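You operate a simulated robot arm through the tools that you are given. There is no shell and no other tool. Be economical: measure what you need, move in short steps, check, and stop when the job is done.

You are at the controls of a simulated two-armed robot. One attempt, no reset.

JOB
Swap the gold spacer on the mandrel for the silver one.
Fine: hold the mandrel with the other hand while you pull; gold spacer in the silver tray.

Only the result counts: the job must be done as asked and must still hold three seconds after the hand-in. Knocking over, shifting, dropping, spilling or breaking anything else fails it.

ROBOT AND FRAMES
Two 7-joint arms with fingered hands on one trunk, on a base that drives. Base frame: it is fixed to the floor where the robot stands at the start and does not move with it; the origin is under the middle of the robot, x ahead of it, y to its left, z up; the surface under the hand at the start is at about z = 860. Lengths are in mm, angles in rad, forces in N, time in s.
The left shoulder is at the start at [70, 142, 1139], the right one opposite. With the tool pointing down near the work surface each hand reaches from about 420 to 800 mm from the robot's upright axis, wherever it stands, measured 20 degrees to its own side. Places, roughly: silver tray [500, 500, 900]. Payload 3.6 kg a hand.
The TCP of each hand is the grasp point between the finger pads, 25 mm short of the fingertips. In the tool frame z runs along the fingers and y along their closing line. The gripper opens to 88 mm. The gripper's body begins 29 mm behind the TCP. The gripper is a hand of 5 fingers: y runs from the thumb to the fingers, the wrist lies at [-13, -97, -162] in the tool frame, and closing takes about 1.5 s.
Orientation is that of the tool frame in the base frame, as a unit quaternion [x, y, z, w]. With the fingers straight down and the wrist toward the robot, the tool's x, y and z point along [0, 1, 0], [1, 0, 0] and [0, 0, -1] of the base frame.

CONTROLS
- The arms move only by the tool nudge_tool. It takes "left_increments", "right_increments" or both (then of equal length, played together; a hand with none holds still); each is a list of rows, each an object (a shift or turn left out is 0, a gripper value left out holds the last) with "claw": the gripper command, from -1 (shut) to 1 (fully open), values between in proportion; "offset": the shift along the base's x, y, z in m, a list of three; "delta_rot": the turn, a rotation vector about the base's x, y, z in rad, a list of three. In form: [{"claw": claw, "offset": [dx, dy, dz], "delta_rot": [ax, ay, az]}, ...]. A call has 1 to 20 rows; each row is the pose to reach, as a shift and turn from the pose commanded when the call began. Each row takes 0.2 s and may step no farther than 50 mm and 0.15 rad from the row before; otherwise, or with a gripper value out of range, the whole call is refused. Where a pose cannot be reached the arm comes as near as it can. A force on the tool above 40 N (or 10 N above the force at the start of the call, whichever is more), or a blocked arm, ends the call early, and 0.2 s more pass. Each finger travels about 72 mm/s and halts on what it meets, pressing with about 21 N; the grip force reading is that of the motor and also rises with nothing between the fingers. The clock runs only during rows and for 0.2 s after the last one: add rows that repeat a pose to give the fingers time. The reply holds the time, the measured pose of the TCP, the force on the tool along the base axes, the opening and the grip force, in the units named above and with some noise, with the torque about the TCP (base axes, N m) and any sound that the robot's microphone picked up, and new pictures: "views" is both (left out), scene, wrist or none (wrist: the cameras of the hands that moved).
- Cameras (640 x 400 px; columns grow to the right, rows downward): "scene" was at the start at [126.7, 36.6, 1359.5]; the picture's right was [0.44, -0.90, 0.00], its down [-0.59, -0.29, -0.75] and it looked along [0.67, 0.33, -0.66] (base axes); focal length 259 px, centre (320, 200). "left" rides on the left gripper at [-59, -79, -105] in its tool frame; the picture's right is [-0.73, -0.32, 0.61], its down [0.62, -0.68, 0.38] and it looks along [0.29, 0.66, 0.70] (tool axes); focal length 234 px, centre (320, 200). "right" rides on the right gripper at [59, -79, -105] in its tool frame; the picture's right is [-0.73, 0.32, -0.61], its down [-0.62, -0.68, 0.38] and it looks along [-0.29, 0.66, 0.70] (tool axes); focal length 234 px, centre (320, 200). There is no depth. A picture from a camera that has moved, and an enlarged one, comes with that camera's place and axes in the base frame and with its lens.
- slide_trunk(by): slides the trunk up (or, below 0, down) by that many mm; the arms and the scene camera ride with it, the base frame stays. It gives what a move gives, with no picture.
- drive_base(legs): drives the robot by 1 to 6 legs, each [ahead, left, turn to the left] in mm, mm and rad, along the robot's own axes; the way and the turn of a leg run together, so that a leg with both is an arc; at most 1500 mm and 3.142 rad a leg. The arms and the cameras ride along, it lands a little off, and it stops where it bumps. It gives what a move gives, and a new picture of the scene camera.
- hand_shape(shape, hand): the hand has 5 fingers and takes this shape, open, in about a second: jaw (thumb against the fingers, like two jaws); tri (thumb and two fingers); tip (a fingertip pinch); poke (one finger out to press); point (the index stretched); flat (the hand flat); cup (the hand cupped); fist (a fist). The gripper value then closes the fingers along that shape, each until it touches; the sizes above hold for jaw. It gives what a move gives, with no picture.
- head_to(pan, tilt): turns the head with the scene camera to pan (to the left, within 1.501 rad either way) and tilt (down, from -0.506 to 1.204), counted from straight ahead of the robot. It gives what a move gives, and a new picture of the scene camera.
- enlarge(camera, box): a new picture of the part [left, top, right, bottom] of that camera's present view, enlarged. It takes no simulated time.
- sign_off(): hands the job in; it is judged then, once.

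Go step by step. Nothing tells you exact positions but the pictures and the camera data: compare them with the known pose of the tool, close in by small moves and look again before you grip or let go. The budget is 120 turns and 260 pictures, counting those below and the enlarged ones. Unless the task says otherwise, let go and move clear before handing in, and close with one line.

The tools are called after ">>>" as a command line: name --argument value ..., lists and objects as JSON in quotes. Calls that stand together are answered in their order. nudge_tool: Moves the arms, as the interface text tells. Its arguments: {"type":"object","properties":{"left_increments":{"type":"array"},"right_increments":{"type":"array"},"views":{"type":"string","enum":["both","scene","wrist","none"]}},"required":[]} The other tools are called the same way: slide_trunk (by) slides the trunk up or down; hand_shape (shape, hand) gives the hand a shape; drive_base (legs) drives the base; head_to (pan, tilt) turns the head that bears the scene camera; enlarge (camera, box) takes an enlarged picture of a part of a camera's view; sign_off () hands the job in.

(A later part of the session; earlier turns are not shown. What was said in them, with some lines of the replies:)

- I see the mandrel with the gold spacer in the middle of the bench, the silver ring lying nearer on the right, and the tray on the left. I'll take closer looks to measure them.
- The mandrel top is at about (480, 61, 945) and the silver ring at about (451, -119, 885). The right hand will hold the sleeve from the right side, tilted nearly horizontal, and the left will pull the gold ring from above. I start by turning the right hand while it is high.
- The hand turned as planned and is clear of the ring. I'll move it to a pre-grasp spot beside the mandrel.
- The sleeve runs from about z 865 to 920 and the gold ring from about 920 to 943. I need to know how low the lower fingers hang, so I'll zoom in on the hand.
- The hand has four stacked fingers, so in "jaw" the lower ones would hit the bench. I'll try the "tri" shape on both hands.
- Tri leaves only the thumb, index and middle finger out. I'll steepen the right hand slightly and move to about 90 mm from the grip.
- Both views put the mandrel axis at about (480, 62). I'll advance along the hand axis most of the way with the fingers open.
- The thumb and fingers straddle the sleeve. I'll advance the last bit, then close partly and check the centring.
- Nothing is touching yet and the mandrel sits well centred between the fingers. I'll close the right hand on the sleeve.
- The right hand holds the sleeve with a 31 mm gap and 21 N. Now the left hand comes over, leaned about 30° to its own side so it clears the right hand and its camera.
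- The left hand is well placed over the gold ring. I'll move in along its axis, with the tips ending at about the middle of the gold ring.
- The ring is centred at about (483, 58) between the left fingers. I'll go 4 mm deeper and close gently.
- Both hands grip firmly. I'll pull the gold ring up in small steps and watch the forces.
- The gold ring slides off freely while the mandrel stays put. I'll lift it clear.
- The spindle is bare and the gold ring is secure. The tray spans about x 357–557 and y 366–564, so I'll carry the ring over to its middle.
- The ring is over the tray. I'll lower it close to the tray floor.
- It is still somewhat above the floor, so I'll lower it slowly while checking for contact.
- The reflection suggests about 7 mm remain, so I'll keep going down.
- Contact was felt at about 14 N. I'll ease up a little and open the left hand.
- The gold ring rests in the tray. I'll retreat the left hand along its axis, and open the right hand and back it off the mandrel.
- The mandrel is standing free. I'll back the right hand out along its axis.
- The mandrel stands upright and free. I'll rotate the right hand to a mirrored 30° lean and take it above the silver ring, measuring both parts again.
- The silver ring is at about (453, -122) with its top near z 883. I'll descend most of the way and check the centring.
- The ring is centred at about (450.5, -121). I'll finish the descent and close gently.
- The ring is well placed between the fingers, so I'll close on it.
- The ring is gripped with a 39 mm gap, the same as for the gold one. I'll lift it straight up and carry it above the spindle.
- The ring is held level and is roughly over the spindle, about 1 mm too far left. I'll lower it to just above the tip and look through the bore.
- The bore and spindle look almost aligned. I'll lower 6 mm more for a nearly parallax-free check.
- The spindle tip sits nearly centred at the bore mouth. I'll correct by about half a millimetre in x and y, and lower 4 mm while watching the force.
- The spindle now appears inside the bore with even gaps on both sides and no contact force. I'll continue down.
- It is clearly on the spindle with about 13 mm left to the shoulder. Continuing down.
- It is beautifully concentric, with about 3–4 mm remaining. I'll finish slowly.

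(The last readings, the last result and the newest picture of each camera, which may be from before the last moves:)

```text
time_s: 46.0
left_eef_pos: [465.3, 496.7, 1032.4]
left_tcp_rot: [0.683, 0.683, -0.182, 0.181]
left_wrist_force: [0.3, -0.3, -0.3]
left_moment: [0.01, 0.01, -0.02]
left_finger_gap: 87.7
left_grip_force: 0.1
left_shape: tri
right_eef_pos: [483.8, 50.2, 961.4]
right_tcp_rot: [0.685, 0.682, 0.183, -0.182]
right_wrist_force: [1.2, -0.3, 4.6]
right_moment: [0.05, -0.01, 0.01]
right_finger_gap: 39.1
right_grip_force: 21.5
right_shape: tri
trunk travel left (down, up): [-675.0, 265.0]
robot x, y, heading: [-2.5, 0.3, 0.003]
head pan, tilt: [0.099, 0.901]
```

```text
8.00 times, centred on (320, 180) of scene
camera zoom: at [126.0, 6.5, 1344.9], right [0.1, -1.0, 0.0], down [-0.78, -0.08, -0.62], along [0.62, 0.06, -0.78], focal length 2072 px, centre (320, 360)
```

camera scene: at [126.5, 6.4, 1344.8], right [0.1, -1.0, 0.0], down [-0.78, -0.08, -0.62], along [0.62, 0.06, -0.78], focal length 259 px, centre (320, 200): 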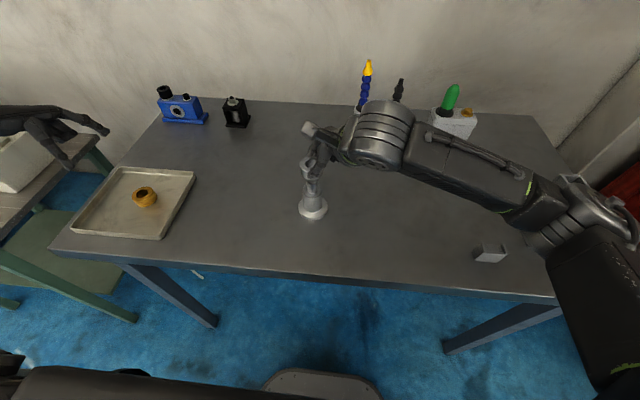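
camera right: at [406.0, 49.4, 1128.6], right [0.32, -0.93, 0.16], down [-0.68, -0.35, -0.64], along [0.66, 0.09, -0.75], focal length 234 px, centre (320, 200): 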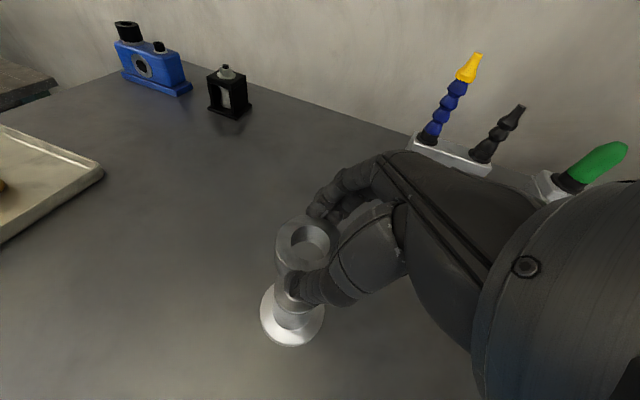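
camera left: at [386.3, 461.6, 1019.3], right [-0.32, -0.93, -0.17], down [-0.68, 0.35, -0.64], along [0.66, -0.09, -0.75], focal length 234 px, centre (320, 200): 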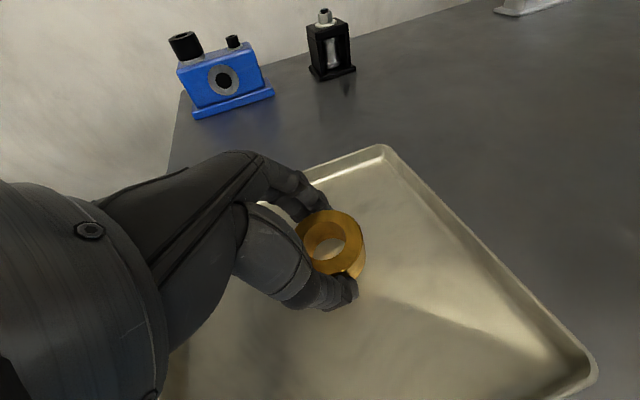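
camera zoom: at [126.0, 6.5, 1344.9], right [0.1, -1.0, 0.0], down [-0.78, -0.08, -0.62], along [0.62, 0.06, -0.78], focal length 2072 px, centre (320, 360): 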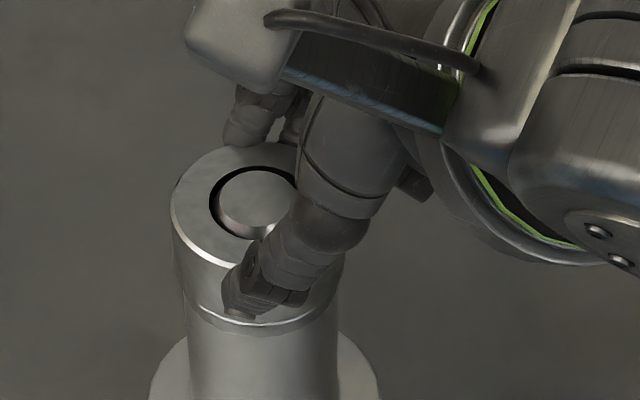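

The ring is seated on the shoulder with about 6 N contact. I'll open the hand and back away along its axis.

>>> nudge_tool --right_increments '[{"claw": -0.2}, {"claw": -0.1}, {"claw": 0.1}, {"claw": 0.3}, {"claw": 0.6}, {"claw": 1.0}, {"claw": 1.0}]' --views "none"

>>> enlarge --camera "scene" --box '[270, 140, 370, 230]'

>>> enlarge --camera "right" --box '[220, 190, 380, 320]'

```text
time_s: 47.6
left_eef_pos: [465.6, 497.4, 1031.7]
left_tcp_rot: [0.683, 0.683, -0.181, 0.182]
left_wrist_force: [-0.3, 0.7, -0.2]
left_moment: [0.01, 0.01, -0.01]
left_finger_gap: 87.9
left_grip_force: 0.0
left_shape: tri
right_eef_pos: [485.9, 50.3, 962.1]
right_tcp_rot: [0.684, 0.682, 0.182, -0.183]
right_wrist_force: [0.2, 0.4, -0.8]
right_moment: [-0.02, 0.01, -0.01]
right_finger_gap: 87.6
right_grip_force: 0.1
right_shape: tri
trunk travel left (down, up): [-675.0, 265.0]
robot x, y, heading: [-0.0, 0.2, -0.001]
head pan, tilt: [0.099, 0.901]
```

```text
4.44 times, centred on (320, 185) of scene
camera zoom: at [126.3, 6.7, 1344.8], right [0.1, -1.0, 0.0], down [-0.78, -0.08, -0.62], along [0.62, 0.06, -0.78], focal length 1151 px, centre (320, 267)
```

zoom: 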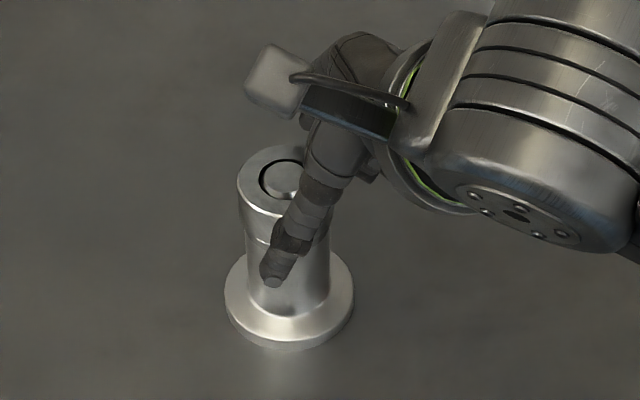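

```text
3.08 times, centred on (300, 255) of right
camera zoom: at [406.1, 49.4, 1080.7], right [0.32, -0.93, 0.17], down [-0.68, -0.35, -0.64], along [0.66, 0.09, -0.75], focal length 720 px, centre (382, 31)
```

zoom: 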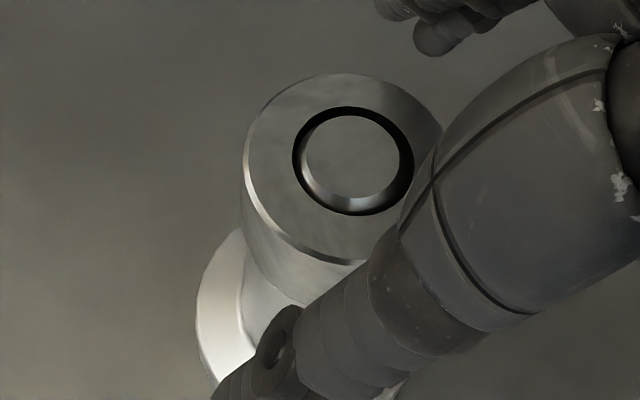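

The ring is seated and free. I'll withdraw the right hand up and out along its axis.

>>> nudge_tool --right_increments '[{"offset": [0, -0.005, 0.009]}, {"offset": [0, -0.012, 0.021]}, {"offset": [0, -0.022, 0.038]}, {"offset": [0, -0.037, 0.064]}, {"offset": [0, -0.055, 0.095]}, {"offset": [0, -0.09, 0.12]}, {"offset": [0, -0.135, 0.13]}, {"offset": [0, -0.17, 0.13]}, {"offset": [0, -0.17, 0.13]}]' --views "both"

>>> enlarge --camera "scene" --box '[270, 150, 370, 230]'

>>> enlarge --camera "scene" --box '[60, 150, 220, 260]'

```text
time_s: 49.6
left_eef_pos: [465.5, 496.2, 1030.8]
left_tcp_rot: [0.684, 0.683, -0.181, 0.182]
left_wrist_force: [0.2, -0.7, -0.5]
left_moment: [-0.02, 0.04, 0.01]
left_finger_gap: 87.7
left_grip_force: 0.2
left_shape: tri
right_eef_pos: [485.7, -121.5, 1091.4]
right_tcp_rot: [0.684, 0.683, 0.183, -0.182]
right_wrist_force: [0.1, 0.3, 0.8]
right_moment: [-0.01, 0.0, 0.01]
right_finger_gap: 87.5
right_grip_force: 0.1
right_shape: tri
trunk travel left (down, up): [-675.0, 265.0]
robot x, y, heading: [4.3, -0.8, 0.003]
head pan, tilt: [0.099, 0.901]
camera scene: at [126.6, 7.4, 1344.8], right [0.1, -0.99, 0.0], down [-0.78, -0.08, -0.62], along [0.62, 0.06, -0.78], focal length 259 px, centre (320, 200)
camera right: at [405.6, -121.1, 1211.0], right [0.32, -0.93, 0.17], down [-0.68, -0.35, -0.64], along [0.66, 0.09, -0.75], focal length 234 px, centre (320, 200)
```

scene: 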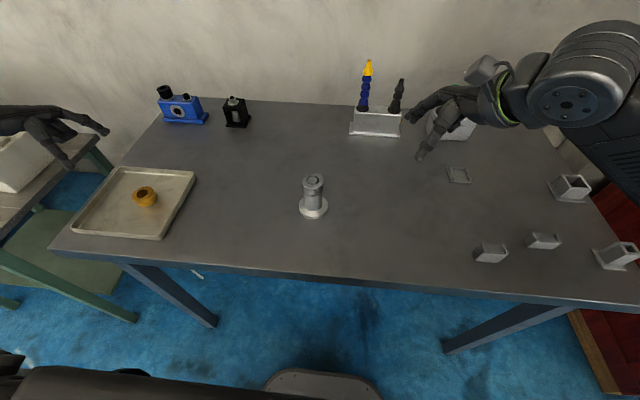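
right: 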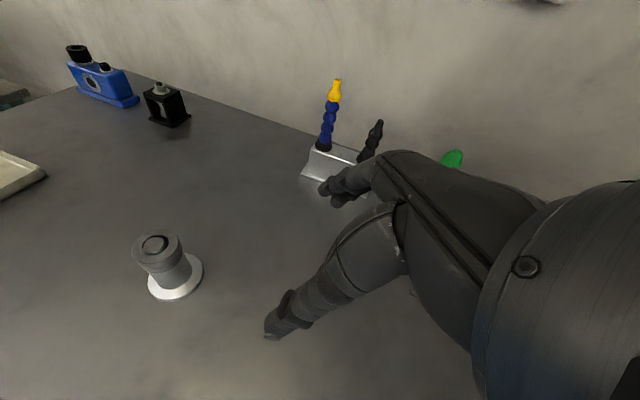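

```text
5.00 times, centred on (320, 190) of scene
camera zoom: at [126.6, 7.4, 1344.8], right [0.1, -0.99, 0.0], down [-0.78, -0.08, -0.62], along [0.62, 0.06, -0.78], focal length 1295 px, centre (320, 250)
```

zoom: 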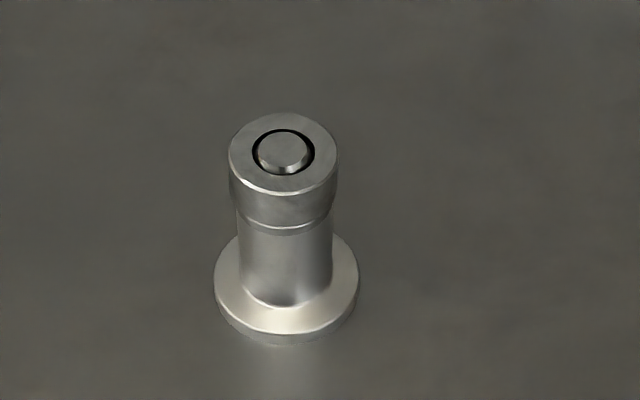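

```text
3.64 times, centred on (140, 205) of scene
camera zoom: at [126.6, 7.4, 1344.8], right [0.1, -0.99, 0.0], down [-0.78, -0.08, -0.62], along [0.62, 0.06, -0.78], focal length 942 px, centre (974, 182)
```

zoom: 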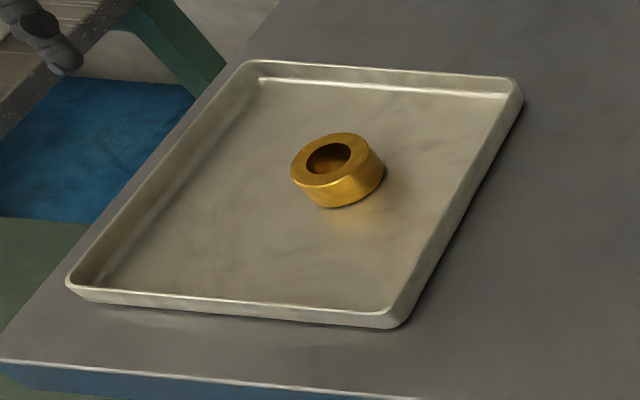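

The silver spacer is seated square on the mandrel shoulder, the gold spacer lies in the tray, and both hands are clear. I'm handing in.

>>> sign_off

```text
The job is handed in.
```

The swap is done: the silver spacer is seated on the mandrel and the gold spacer is in the silver tray. The right hand held the mandrel during the pull, which moved it by a few millimetres at most.
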